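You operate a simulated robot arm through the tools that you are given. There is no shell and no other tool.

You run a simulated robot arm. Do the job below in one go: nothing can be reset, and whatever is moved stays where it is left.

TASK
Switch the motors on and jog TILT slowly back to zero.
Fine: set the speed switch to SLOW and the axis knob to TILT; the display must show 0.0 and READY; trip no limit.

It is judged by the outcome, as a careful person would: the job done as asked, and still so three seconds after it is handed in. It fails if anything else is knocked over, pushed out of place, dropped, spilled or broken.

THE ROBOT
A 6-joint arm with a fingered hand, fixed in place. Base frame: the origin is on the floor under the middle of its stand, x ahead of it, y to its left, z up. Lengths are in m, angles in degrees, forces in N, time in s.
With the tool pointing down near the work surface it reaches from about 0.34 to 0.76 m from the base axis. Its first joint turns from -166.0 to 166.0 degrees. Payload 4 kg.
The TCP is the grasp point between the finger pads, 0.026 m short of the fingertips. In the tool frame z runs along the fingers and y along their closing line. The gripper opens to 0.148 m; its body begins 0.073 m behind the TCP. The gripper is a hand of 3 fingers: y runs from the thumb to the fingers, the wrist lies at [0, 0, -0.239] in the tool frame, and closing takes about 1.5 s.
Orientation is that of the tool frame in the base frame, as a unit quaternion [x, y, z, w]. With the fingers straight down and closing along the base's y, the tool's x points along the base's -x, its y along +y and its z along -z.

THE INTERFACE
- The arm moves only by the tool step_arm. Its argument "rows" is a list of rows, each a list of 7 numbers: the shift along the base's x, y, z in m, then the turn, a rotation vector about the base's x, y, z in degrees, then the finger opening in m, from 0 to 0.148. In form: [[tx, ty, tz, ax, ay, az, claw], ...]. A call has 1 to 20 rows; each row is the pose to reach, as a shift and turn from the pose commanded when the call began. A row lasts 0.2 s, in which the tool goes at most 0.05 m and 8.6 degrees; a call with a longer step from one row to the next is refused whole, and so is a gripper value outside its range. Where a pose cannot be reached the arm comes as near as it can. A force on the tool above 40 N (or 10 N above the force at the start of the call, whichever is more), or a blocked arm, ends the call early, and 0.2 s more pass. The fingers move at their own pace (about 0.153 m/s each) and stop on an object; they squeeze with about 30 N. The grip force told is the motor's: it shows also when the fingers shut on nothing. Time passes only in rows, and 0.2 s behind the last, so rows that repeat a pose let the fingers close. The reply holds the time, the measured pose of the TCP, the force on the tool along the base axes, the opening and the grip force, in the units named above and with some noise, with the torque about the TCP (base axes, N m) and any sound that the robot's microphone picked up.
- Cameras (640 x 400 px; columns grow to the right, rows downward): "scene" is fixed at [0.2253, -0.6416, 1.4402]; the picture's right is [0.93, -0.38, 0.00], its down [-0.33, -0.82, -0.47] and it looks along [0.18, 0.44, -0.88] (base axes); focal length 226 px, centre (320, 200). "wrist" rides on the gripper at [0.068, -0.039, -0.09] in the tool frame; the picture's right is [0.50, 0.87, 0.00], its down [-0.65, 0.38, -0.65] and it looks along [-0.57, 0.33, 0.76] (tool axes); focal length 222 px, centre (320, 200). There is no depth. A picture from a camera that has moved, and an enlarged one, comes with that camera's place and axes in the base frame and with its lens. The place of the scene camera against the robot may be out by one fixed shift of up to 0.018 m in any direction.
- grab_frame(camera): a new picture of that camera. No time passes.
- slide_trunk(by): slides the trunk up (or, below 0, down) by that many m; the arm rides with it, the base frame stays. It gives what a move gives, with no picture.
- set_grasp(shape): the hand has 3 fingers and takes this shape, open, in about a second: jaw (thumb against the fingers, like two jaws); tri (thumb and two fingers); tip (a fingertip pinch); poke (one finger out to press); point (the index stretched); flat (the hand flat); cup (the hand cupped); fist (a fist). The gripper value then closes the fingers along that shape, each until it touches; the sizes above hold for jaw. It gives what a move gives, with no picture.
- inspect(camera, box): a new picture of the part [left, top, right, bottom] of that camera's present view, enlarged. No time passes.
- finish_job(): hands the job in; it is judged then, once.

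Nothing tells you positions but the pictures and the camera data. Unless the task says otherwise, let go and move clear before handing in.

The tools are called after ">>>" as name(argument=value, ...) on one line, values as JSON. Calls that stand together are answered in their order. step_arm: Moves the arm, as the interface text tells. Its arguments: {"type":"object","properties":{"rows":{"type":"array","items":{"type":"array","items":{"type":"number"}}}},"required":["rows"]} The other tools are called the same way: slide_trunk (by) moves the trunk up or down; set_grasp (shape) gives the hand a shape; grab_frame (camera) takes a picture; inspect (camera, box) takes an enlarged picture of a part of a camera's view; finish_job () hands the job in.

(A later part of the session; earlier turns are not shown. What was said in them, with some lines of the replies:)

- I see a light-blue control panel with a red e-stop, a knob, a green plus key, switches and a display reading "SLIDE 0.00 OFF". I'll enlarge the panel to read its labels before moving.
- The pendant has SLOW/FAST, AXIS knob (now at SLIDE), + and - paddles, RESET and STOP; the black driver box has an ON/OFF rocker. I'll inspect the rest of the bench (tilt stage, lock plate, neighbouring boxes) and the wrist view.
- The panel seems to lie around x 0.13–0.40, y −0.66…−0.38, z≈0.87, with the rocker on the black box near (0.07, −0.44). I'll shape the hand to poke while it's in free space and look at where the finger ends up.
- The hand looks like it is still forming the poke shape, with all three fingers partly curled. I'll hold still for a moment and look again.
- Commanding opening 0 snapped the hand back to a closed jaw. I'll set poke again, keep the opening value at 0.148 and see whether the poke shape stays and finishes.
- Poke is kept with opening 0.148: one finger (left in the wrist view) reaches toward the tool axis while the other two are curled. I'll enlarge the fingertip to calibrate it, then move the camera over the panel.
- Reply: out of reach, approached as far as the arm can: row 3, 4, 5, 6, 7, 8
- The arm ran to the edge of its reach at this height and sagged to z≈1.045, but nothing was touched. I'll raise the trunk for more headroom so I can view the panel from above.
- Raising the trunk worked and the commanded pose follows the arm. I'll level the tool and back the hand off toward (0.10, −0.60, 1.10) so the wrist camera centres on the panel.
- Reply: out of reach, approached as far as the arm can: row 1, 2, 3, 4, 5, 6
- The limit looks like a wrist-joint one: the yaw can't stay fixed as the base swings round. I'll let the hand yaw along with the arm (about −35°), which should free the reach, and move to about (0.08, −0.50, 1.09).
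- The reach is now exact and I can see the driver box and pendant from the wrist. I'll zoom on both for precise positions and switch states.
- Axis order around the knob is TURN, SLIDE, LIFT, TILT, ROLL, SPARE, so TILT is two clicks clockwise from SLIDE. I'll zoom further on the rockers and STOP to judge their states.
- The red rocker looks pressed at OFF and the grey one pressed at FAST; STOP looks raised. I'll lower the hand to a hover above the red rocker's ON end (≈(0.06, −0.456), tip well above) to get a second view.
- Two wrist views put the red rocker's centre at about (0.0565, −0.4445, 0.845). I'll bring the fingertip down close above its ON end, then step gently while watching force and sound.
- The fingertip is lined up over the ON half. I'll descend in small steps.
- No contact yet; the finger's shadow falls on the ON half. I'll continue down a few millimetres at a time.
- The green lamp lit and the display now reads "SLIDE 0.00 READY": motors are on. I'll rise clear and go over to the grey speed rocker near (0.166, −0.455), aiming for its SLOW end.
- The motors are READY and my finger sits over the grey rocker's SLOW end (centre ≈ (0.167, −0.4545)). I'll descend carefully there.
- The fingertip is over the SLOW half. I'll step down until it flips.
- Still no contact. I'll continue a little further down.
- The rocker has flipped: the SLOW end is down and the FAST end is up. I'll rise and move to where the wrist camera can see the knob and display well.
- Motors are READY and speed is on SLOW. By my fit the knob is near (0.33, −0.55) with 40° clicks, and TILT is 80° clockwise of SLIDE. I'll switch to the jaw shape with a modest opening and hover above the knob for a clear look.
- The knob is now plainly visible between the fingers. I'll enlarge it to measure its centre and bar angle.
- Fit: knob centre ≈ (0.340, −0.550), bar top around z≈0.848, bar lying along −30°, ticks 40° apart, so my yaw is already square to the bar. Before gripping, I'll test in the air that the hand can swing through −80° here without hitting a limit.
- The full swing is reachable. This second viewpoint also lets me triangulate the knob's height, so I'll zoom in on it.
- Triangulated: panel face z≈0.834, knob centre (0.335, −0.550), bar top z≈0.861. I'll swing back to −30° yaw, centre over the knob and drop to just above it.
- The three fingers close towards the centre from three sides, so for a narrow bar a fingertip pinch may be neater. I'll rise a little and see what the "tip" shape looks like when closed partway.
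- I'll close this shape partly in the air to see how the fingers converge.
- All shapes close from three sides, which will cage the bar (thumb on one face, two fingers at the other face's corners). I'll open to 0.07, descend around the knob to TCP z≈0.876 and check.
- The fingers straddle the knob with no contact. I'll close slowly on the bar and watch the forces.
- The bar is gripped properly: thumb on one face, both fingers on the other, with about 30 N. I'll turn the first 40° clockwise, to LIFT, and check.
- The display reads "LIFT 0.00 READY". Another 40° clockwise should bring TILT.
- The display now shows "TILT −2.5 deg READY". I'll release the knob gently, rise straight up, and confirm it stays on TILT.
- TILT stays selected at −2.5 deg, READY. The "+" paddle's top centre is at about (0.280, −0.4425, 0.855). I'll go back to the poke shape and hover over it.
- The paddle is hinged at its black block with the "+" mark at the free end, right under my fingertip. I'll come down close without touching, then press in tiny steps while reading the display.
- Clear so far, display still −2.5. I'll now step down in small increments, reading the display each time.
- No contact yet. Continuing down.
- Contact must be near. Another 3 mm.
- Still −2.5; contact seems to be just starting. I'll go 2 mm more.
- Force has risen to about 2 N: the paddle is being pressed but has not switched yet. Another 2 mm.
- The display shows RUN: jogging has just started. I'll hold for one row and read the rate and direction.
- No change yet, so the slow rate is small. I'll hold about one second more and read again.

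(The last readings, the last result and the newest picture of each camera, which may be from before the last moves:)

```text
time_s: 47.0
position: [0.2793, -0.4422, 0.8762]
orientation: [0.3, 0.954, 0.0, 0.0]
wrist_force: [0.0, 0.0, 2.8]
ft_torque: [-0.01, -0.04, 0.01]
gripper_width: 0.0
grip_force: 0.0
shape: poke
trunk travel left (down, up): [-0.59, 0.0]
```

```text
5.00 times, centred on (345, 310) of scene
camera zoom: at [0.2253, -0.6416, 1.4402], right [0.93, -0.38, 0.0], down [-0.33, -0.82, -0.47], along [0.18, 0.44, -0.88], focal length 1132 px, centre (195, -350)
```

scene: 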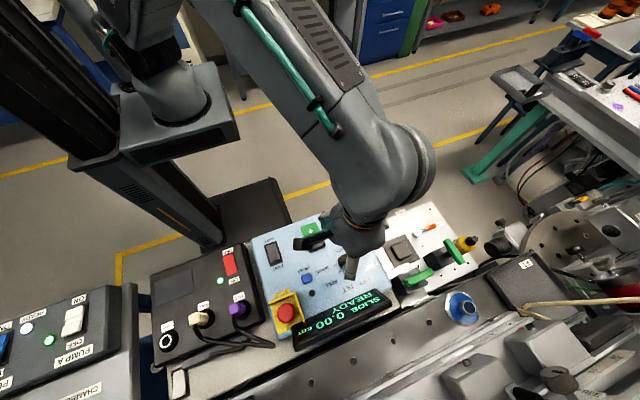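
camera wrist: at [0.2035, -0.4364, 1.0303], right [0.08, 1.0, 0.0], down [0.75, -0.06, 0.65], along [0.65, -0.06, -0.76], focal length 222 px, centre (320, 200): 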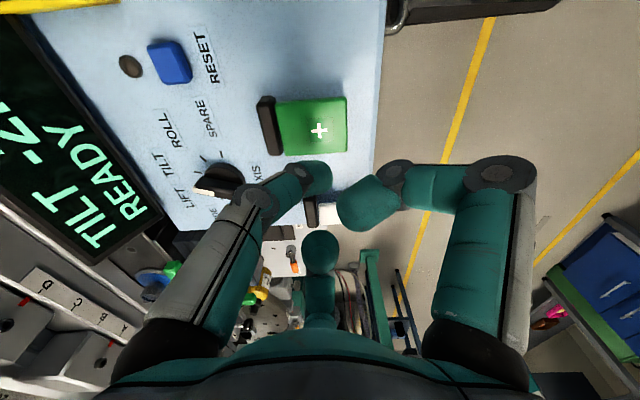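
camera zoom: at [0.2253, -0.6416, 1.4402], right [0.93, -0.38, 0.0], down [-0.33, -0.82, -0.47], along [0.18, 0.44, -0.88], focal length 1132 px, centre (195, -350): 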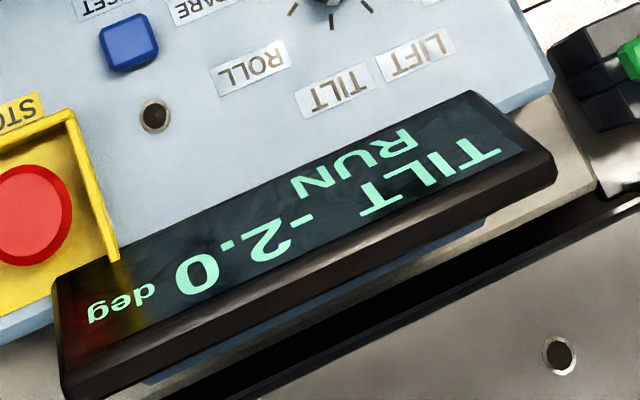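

It moves in the right direction: −2.0 now. I'll take a shorter hold to get the rate.

>>> step_arm(rows=[[0, 0, 0, 0, 0, 0, 0.148]])

>>> inspect(camera="scene", box=[290, 270, 400, 350])

```text
time_s: 47.4
position: [0.2782, -0.4432, 0.8761]
orientation: [0.3, 0.954, -0.001, 0.0]
wrist_force: [-0.9, 0.1, 2.8]
ft_torque: [-0.03, -0.01, -0.01]
gripper_width: 0.0001
grip_force: 0.1
shape: poke
trunk travel left (down, up): [-0.59, 0.0]
```

```text
5.00 times, centred on (345, 310) of scene
camera zoom: at [0.2253, -0.6416, 1.4402], right [0.93, -0.38, 0.0], down [-0.33, -0.82, -0.47], along [0.18, 0.44, -0.88], focal length 1132 px, centre (195, -350)
```

zoom: 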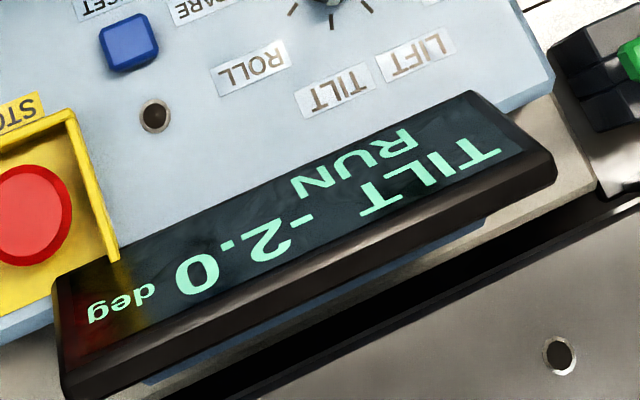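

It seems to advance in 0.5-degree steps. I'll keep holding in single rows and track the timing.

>>> step_arm(rows=[[0, 0, 0, 0, 0, 0, 0.148]])

>>> inspect(camera="scene", box=[290, 270, 400, 350])

```text
time_s: 47.8
position: [0.279, -0.4432, 0.8767]
orientation: [0.299, 0.954, -0.001, -0.001]
wrist_force: [0.2, -0.8, 3.7]
ft_torque: [-0.03, -0.01, 0.01]
gripper_width: 0.0002
grip_force: 0.1
shape: poke
trunk travel left (down, up): [-0.59, 0.0]
```

```text
5.00 times, centred on (345, 310) of scene
camera zoom: at [0.2253, -0.6416, 1.4402], right [0.93, -0.38, 0.0], down [-0.33, -0.82, -0.47], along [0.18, 0.44, -0.88], focal length 1132 px, centre (195, -350)
```

zoom: 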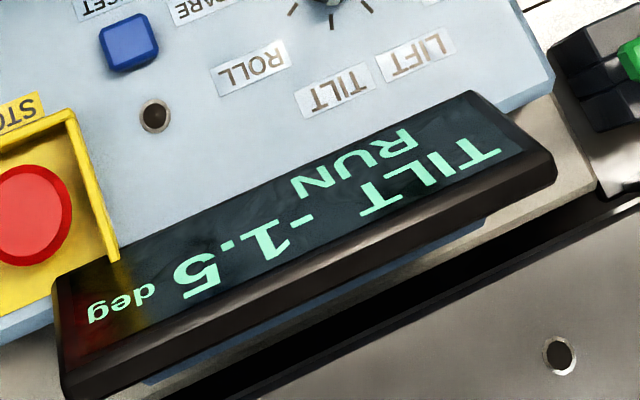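

−1.5 now; the steps come roughly every second. Continuing one row at a time.

>>> step_arm(rows=[[0, 0, 0, 0, 0, 0, 0.148]])

>>> inspect(camera="scene", box=[290, 270, 400, 350])

```text
time_s: 48.1
position: [0.2777, -0.4425, 0.8762]
orientation: [0.3, 0.954, -0.001, 0.0]
wrist_force: [-0.1, -0.1, 2.2]
ft_torque: [-0.01, -0.01, -0.02]
gripper_width: 0.0003
grip_force: 0.0
shape: poke
trunk travel left (down, up): [-0.59, 0.0]
```

```text
5.00 times, centred on (345, 310) of scene
camera zoom: at [0.2253, -0.6416, 1.4402], right [0.93, -0.38, 0.0], down [-0.33, -0.82, -0.47], along [0.18, 0.44, -0.88], focal length 1132 px, centre (195, -350)
```

zoom: 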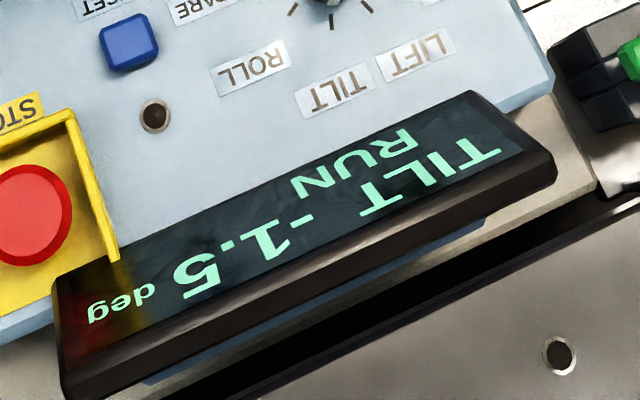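

Still −1.5. Holding on.

>>> step_arm(rows=[[0, 0, 0, 0, 0, 0, 0.148]])

>>> inspect(camera="scene", box=[290, 270, 400, 350])

```text
time_s: 48.5
position: [0.2788, -0.4424, 0.8769]
orientation: [0.301, 0.954, -0.001, 0.0]
wrist_force: [0.3, 0.1, 3.1]
ft_torque: [-0.04, 0.03, 0.0]
gripper_width: 0.0
grip_force: 0.0
shape: poke
trunk travel left (down, up): [-0.59, 0.0]
```

```text
5.00 times, centred on (345, 310) of scene
camera zoom: at [0.2253, -0.6416, 1.4402], right [0.93, -0.38, 0.0], down [-0.33, -0.82, -0.47], along [0.18, 0.44, -0.88], focal length 1132 px, centre (195, -350)
```

zoom: 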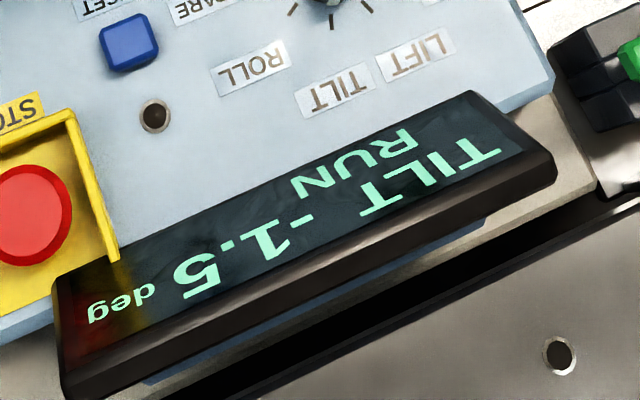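

Still −1.5. Holding another row.

>>> step_arm(rows=[[0, 0, 0, 0, 0, 0, 0.148]])

>>> inspect(camera="scene", box=[290, 270, 400, 350])

```text
time_s: 49.0
position: [0.2787, -0.443, 0.8772]
orientation: [0.3, 0.954, 0.0, 0.0]
wrist_force: [-0.4, 0.0, 2.8]
ft_torque: [-0.06, -0.02, 0.05]
gripper_width: 0.0
grip_force: 0.0
shape: poke
trunk travel left (down, up): [-0.59, 0.0]
```

```text
5.00 times, centred on (345, 310) of scene
camera zoom: at [0.2253, -0.6416, 1.4402], right [0.93, -0.38, 0.0], down [-0.33, -0.82, -0.47], along [0.18, 0.44, -0.88], focal length 1132 px, centre (195, -350)
```

zoom: 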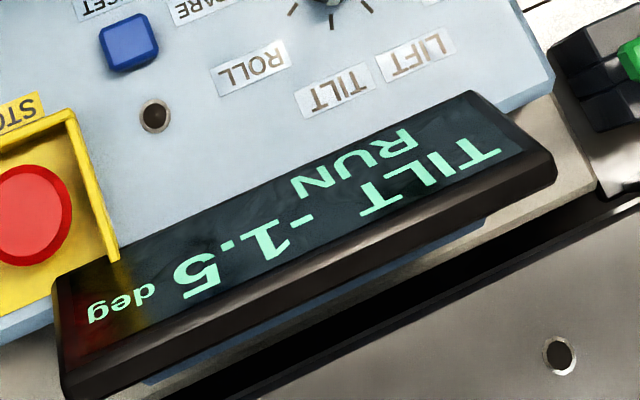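

The step period is about 1.2–1.3 s. Holding another row.

>>> step_arm(rows=[[0, 0, 0, 0, 0, 0, 0.148]])

>>> inspect(camera="scene", box=[290, 270, 400, 350])

```text
time_s: 49.4
position: [0.2778, -0.4428, 0.8766]
orientation: [0.3, 0.954, -0.001, 0.0]
wrist_force: [0.5, -0.6, 2.6]
ft_torque: [-0.01, 0.02, 0.0]
gripper_width: 0.0003
grip_force: 0.2
shape: poke
trunk travel left (down, up): [-0.59, 0.0]
```

```text
5.00 times, centred on (345, 310) of scene
camera zoom: at [0.2253, -0.6416, 1.4402], right [0.93, -0.38, 0.0], down [-0.33, -0.82, -0.47], along [0.18, 0.44, -0.88], focal length 1132 px, centre (195, -350)
```

zoom: 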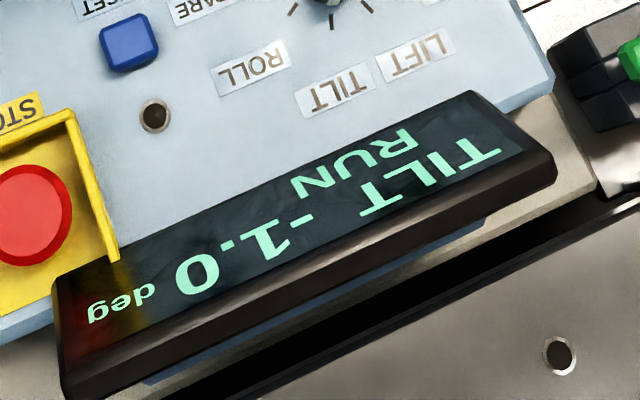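

−1.0 now. Steps come about every 1.25 s, so 0.0 should show near t≈51.6; I'll keep single-row holds and release as soon as it does.

>>> step_arm(rows=[[0, 0, 0, 0, 0, 0, 0.148], [0, 0, 0, 0, 0, 0, 0.148], [0, 0, 0, 0, 0, 0, 0.148]])

>>> inspect(camera="scene", box=[290, 270, 400, 350])

```text
time_s: 50.1
position: [0.279, -0.4413, 0.8766]
orientation: [0.3, 0.954, -0.001, 0.001]
wrist_force: [0.7, -0.1, 3.6]
ft_torque: [-0.05, -0.03, -0.01]
gripper_width: 0.0
grip_force: 0.1
shape: poke
trunk travel left (down, up): [-0.59, 0.0]
```

```text
5.00 times, centred on (345, 310) of scene
camera zoom: at [0.2253, -0.6416, 1.4402], right [0.93, -0.38, 0.0], down [-0.33, -0.82, -0.47], along [0.18, 0.44, -0.88], focal length 1132 px, centre (195, -350)
```

zoom: 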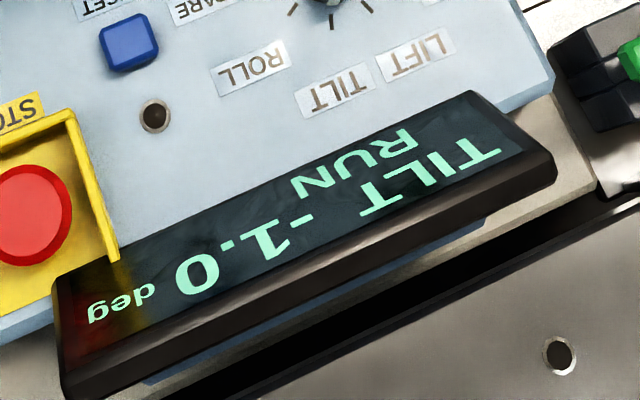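

Still −1.0 at 50.1 s. Holding one row at a time.

>>> step_arm(rows=[[0, 0, 0, 0, 0, 0, 0.148]])

>>> inspect(camera="scene", box=[290, 270, 400, 350])

```text
time_s: 50.5
position: [0.2786, -0.4429, 0.8778]
orientation: [0.3, 0.954, -0.001, -0.001]
wrist_force: [-0.7, -0.2, 3.4]
ft_torque: [-0.02, -0.01, -0.02]
gripper_width: 0.0
grip_force: 0.2
shape: poke
trunk travel left (down, up): [-0.59, 0.0]
```

```text
5.00 times, centred on (345, 310) of scene
camera zoom: at [0.2253, -0.6416, 1.4402], right [0.93, -0.38, 0.0], down [-0.33, -0.82, -0.47], along [0.18, 0.44, -0.88], focal length 1132 px, centre (195, -350)
```

zoom: 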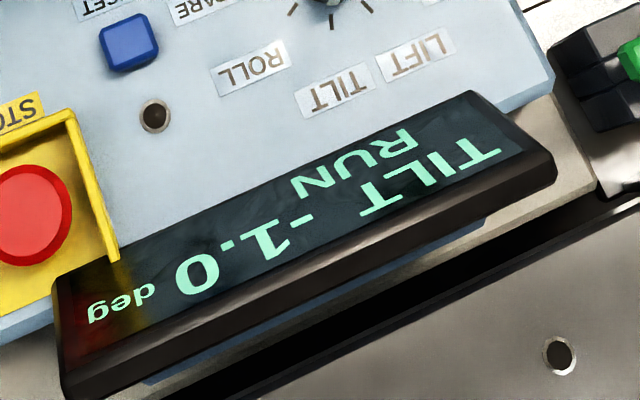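

Still −1.0. Holding another row.

>>> step_arm(rows=[[0, 0, 0, 0, 0, 0, 0.148]])

>>> inspect(camera="scene", box=[290, 270, 400, 350])

```text
time_s: 51.0
position: [0.279, -0.4438, 0.8779]
orientation: [0.3, 0.954, -0.001, 0.0]
wrist_force: [-0.1, -1.2, 2.5]
ft_torque: [-0.01, 0.0, 0.0]
gripper_width: 0.0
grip_force: 0.0
shape: poke
trunk travel left (down, up): [-0.59, 0.0]
```

```text
5.00 times, centred on (345, 310) of scene
camera zoom: at [0.2253, -0.6416, 1.4402], right [0.93, -0.38, 0.0], down [-0.33, -0.82, -0.47], along [0.18, 0.44, -0.88], focal length 1132 px, centre (195, -350)
```

zoom: 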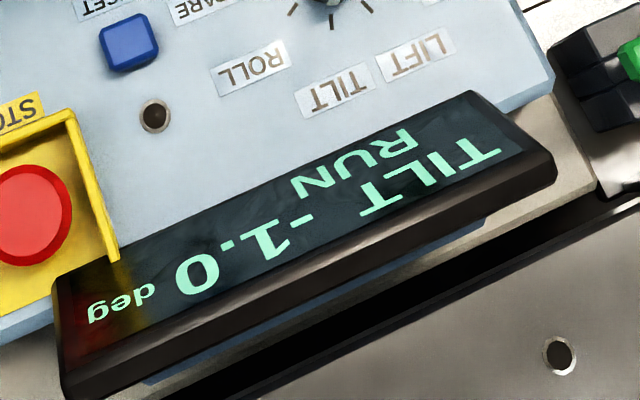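

The timing now fits a slow rate of about 0.3 deg/s with the readout rounded to 0.5, so true zero is mid-window, about 0.8 s after "0.0" first appears. I'll keep watching for the −0.5 flip.

>>> step_arm(rows=[[0, 0, 0, 0, 0, 0, 0.148]])

>>> inspect(camera="scene", box=[290, 270, 400, 350])

```text
time_s: 51.4
position: [0.2792, -0.4421, 0.8773]
orientation: [0.3, 0.954, -0.001, -0.001]
wrist_force: [-0.2, -1.5, 3.6]
ft_torque: [-0.01, 0.01, 0.01]
gripper_width: 0.0
grip_force: 0.0
shape: poke
trunk travel left (down, up): [-0.59, 0.0]
```

```text
5.00 times, centred on (345, 310) of scene
camera zoom: at [0.2253, -0.6416, 1.4402], right [0.93, -0.38, 0.0], down [-0.33, -0.82, -0.47], along [0.18, 0.44, -0.88], focal length 1132 px, centre (195, -350)
```

zoom: 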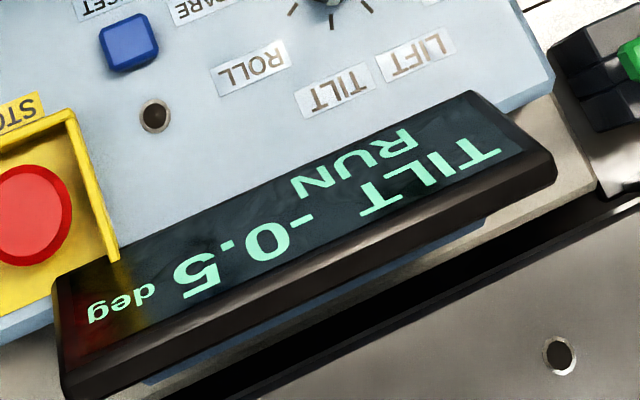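

−0.5 now. Zero should show at about 52.7–52.9 s; I'll hold three rows then go back to single rows.

>>> step_arm(rows=[[0, 0, 0, 0, 0, 0, 0.148], [0, 0, 0, 0, 0, 0, 0.148], [0, 0, 0, 0, 0, 0, 0.148]])

>>> inspect(camera="scene", box=[290, 270, 400, 350])

```text
time_s: 52.1
position: [0.2788, -0.4422, 0.8759]
orientation: [0.3, 0.954, -0.001, 0.0]
wrist_force: [0.1, 0.2, 2.4]
ft_torque: [-0.06, 0.0, -0.03]
gripper_width: 0.0
grip_force: 0.1
shape: poke
trunk travel left (down, up): [-0.59, 0.0]
```

```text
5.00 times, centred on (345, 310) of scene
camera zoom: at [0.2253, -0.6416, 1.4402], right [0.93, -0.38, 0.0], down [-0.33, -0.82, -0.47], along [0.18, 0.44, -0.88], focal length 1132 px, centre (195, -350)
```

zoom: 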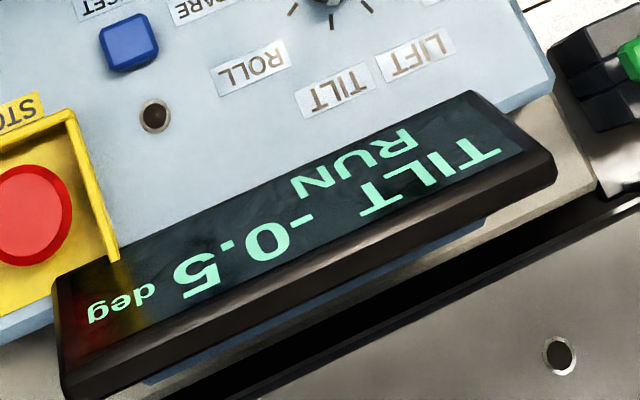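

Still −0.5 at 52.1 s. One more row.

>>> step_arm(rows=[[0, 0, 0, 0, 0, 0, 0.148]])

>>> inspect(camera="scene", box=[290, 270, 400, 350])

```text
time_s: 52.5
position: [0.279, -0.4432, 0.8757]
orientation: [0.3, 0.954, 0.0, -0.001]
wrist_force: [-0.9, -0.4, 2.4]
ft_torque: [-0.01, 0.0, 0.0]
gripper_width: 0.0004
grip_force: 0.0
shape: poke
trunk travel left (down, up): [-0.59, 0.0]
```

```text
5.00 times, centred on (345, 310) of scene
camera zoom: at [0.2253, -0.6416, 1.4402], right [0.93, -0.38, 0.0], down [-0.33, -0.82, -0.47], along [0.18, 0.44, -0.88], focal length 1132 px, centre (195, -350)
```

zoom: 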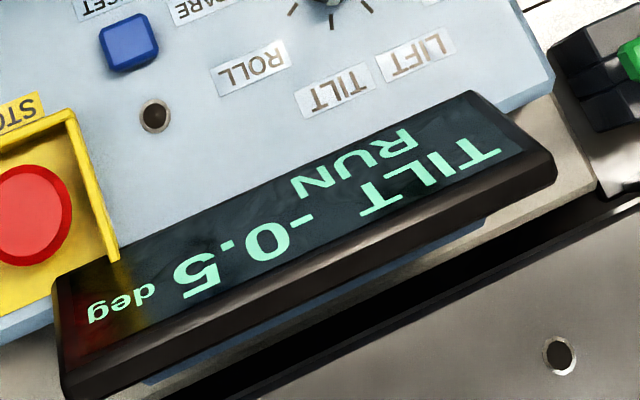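

Still −0.5 at 52.5 s. One more row.

>>> step_arm(rows=[[0, 0, 0, 0, 0, 0, 0.148]])

>>> inspect(camera="scene", box=[290, 270, 400, 350])

```text
time_s: 53.0
position: [0.2789, -0.4426, 0.8769]
orientation: [0.3, 0.954, -0.001, -0.001]
wrist_force: [0.4, -0.1, 1.9]
ft_torque: [-0.04, 0.01, -0.01]
gripper_width: 0.0
grip_force: 0.1
shape: poke
trunk travel left (down, up): [-0.59, 0.0]
```

```text
5.00 times, centred on (345, 310) of scene
camera zoom: at [0.2253, -0.6416, 1.4402], right [0.93, -0.38, 0.0], down [-0.33, -0.82, -0.47], along [0.18, 0.44, -0.88], focal length 1132 px, centre (195, -350)
```

zoom: 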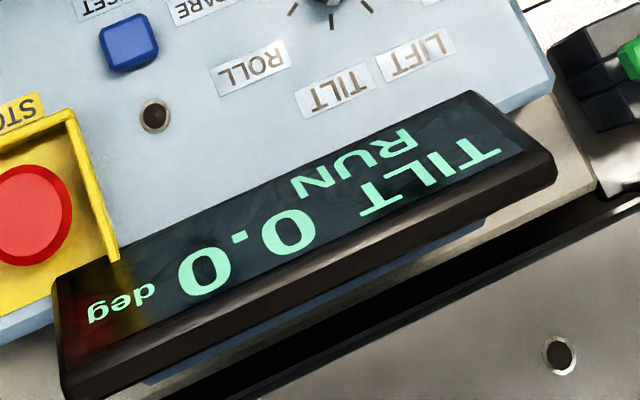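

The display shows 0.0 (RUN). I'll hold just one more row to sit mid-window, then lift off promptly.

>>> step_arm(rows=[[0, 0, 0, 0, 0, 0, 0.148], [0, 0, 0.012, 0, 0, 0, 0.148], [0, 0, 0.03, 0, 0, 0, 0.148], [0, 0, 0.06, 0, 0, 0, 0.148]])

>>> inspect(camera="scene", box=[290, 270, 400, 350])

>>> inspect(camera="scene", box=[260, 200, 400, 340])

```text
time_s: 54.0
position: [0.2787, -0.4422, 0.9355]
orientation: [0.3, 0.954, 0.001, 0.0]
wrist_force: [0.8, -0.6, 0.1]
ft_torque: [0.01, 0.03, -0.02]
gripper_width: 0.0
grip_force: 0.0
shape: poke
trunk travel left (down, up): [-0.59, 0.0]
```

```text
5.00 times, centred on (345, 310) of scene
camera zoom: at [0.2253, -0.6416, 1.4402], right [0.93, -0.38, 0.0], down [-0.33, -0.82, -0.47], along [0.18, 0.44, -0.88], focal length 1132 px, centre (195, -350)
```

zoom: 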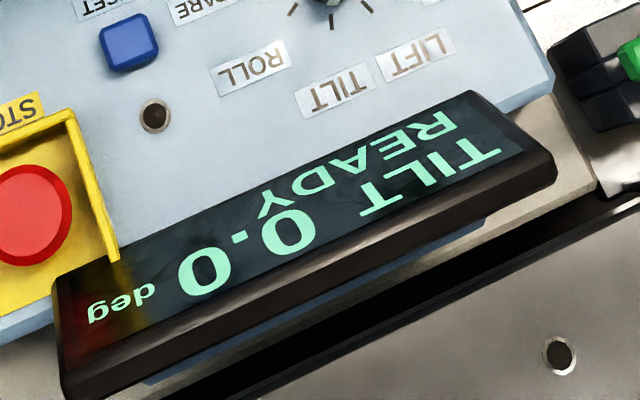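

```text
2.86 times, centred on (330, 270) of scene
camera zoom: at [0.2253, -0.6416, 1.4402], right [0.93, -0.38, 0.0], down [-0.33, -0.82, -0.47], along [0.18, 0.44, -0.88], focal length 647 px, centre (291, 0)
```

zoom: 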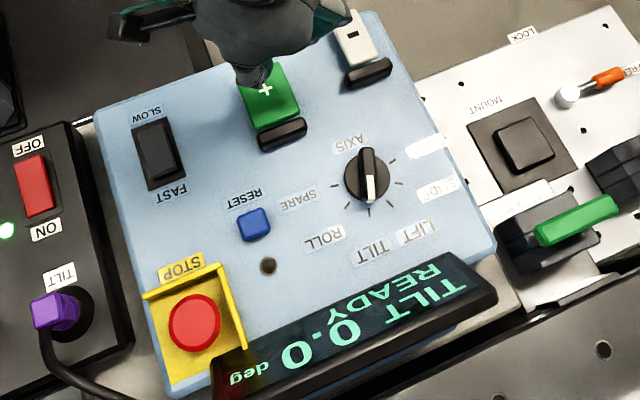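

The display reads "TILT 0.0 deg READY" with the paddle released. I'll move the arm clear, wait a few seconds and check everything once more.

>>> step_arm(rows=[[0, 0, 0.03, 0, 0, 0, 0.148], [0, 0.01, 0.06, 0, 0, 0, 0.148], [0, 0.03, 0.09, 0, 0, 0, 0.148], [0, 0.06, 0.1, 0, 0, 0, 0.148], [0, 0.08, 0.1, 0, 0, 0, 0.148], [0, 0.08, 0.1, 0, 0, 0, 0.148], [0, 0.08, 0.1, 0, 0, 0, 0.148], [0, 0.08, 0.1, 0, 0, 0, 0.148], [0, 0.08, 0.1, 0, 0, 0, 0.148], [0, 0.08, 0.1, 0, 0, 0, 0.148], [0, 0.08, 0.1, 0, 0, 0, 0.148], [0, 0.08, 0.1, 0, 0, 0, 0.148], [0, 0.08, 0.1, 0, 0, 0, 0.148], [0, 0.08, 0.1, 0, 0, 0, 0.148], [0, 0.08, 0.1, 0, 0, 0, 0.148]])

>>> grab_frame(camera="scene")

>>> inspect(camera="scene", box=[240, 195, 400, 355])

>>> inspect(camera="scene", box=[200, 210, 300, 280])

```text
time_s: 57.1
position: [0.2783, -0.3626, 1.0374]
orientation: [0.3, 0.954, -0.001, 0.0]
wrist_force: [1.3, 0.9, 0.3]
ft_torque: [-0.01, -0.01, 0.01]
gripper_width: 0.0
grip_force: 0.1
shape: poke
trunk travel left (down, up): [-0.59, 0.0]
```

```text
taken
```

scene: 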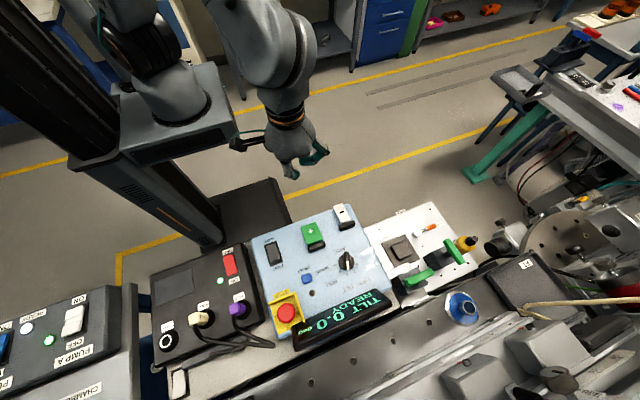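

```text
2.50 times, centred on (320, 275) of scene
camera zoom: at [0.2253, -0.6416, 1.4402], right [0.93, -0.38, 0.0], down [-0.33, -0.82, -0.47], along [0.18, 0.44, -0.88], focal length 566 px, centre (320, 12)
```

zoom: 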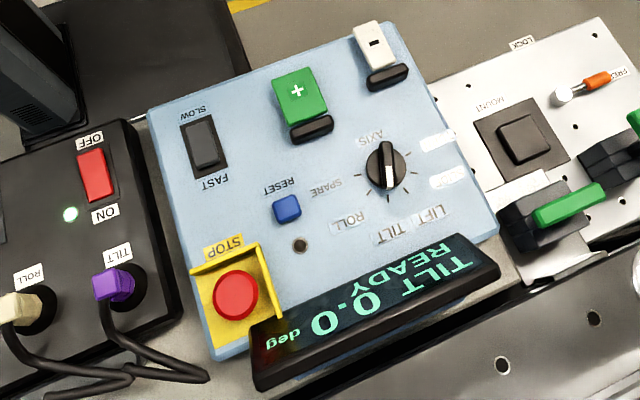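

```text
5.71 times, centred on (250, 245) of scene
camera zoom: at [0.2253, -0.6416, 1.4402], right [0.93, -0.38, 0.0], down [-0.33, -0.82, -0.47], along [0.18, 0.44, -0.88], focal length 1294 px, centre (720, -57)
```

zoom: 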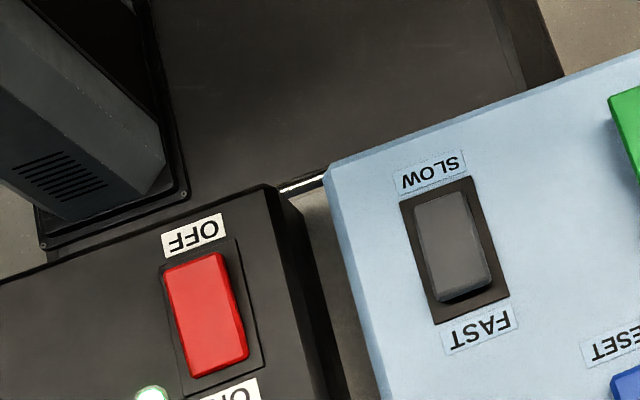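

Everything checks out three seconds after release: the motor lamp is lit, the speed rocker is down at SLOW, the knob points to TILT and the display shows "TILT 0.0 deg READY". The arm is clear and nothing else was moved, so I'm handing the job in.

>>> finish_job()

```text
The job is handed in.
```

The motors are on and TILT has been jogged at SLOW from −2.5 back to zero. I handed the job in with the display showing "TILT 0.0 deg READY".

- **Motors:** the red rocker on the driver box is at ON and its green lamp is lit.
- **Speed:** the switch was at FAST, so I pressed it over to SLOW before jogging.
- **Axis:** the knob is on TILT, turned two clicks from SLIDE past LIFT. LIFT read 0.00 on the way past, and I did not jog any other axis.
- **Limits:** the display showed only RUN and READY during the jog, so no limit tripped.

The readout only moves in steps of 0.5. I released in the middle of the 0.0 step, so the true angle could still be off by a small fraction of a degree.

The display still read 0.0 and READY about three seconds after I let go. The arm is clear of the panel, and I saw nothing else moved or knocked.
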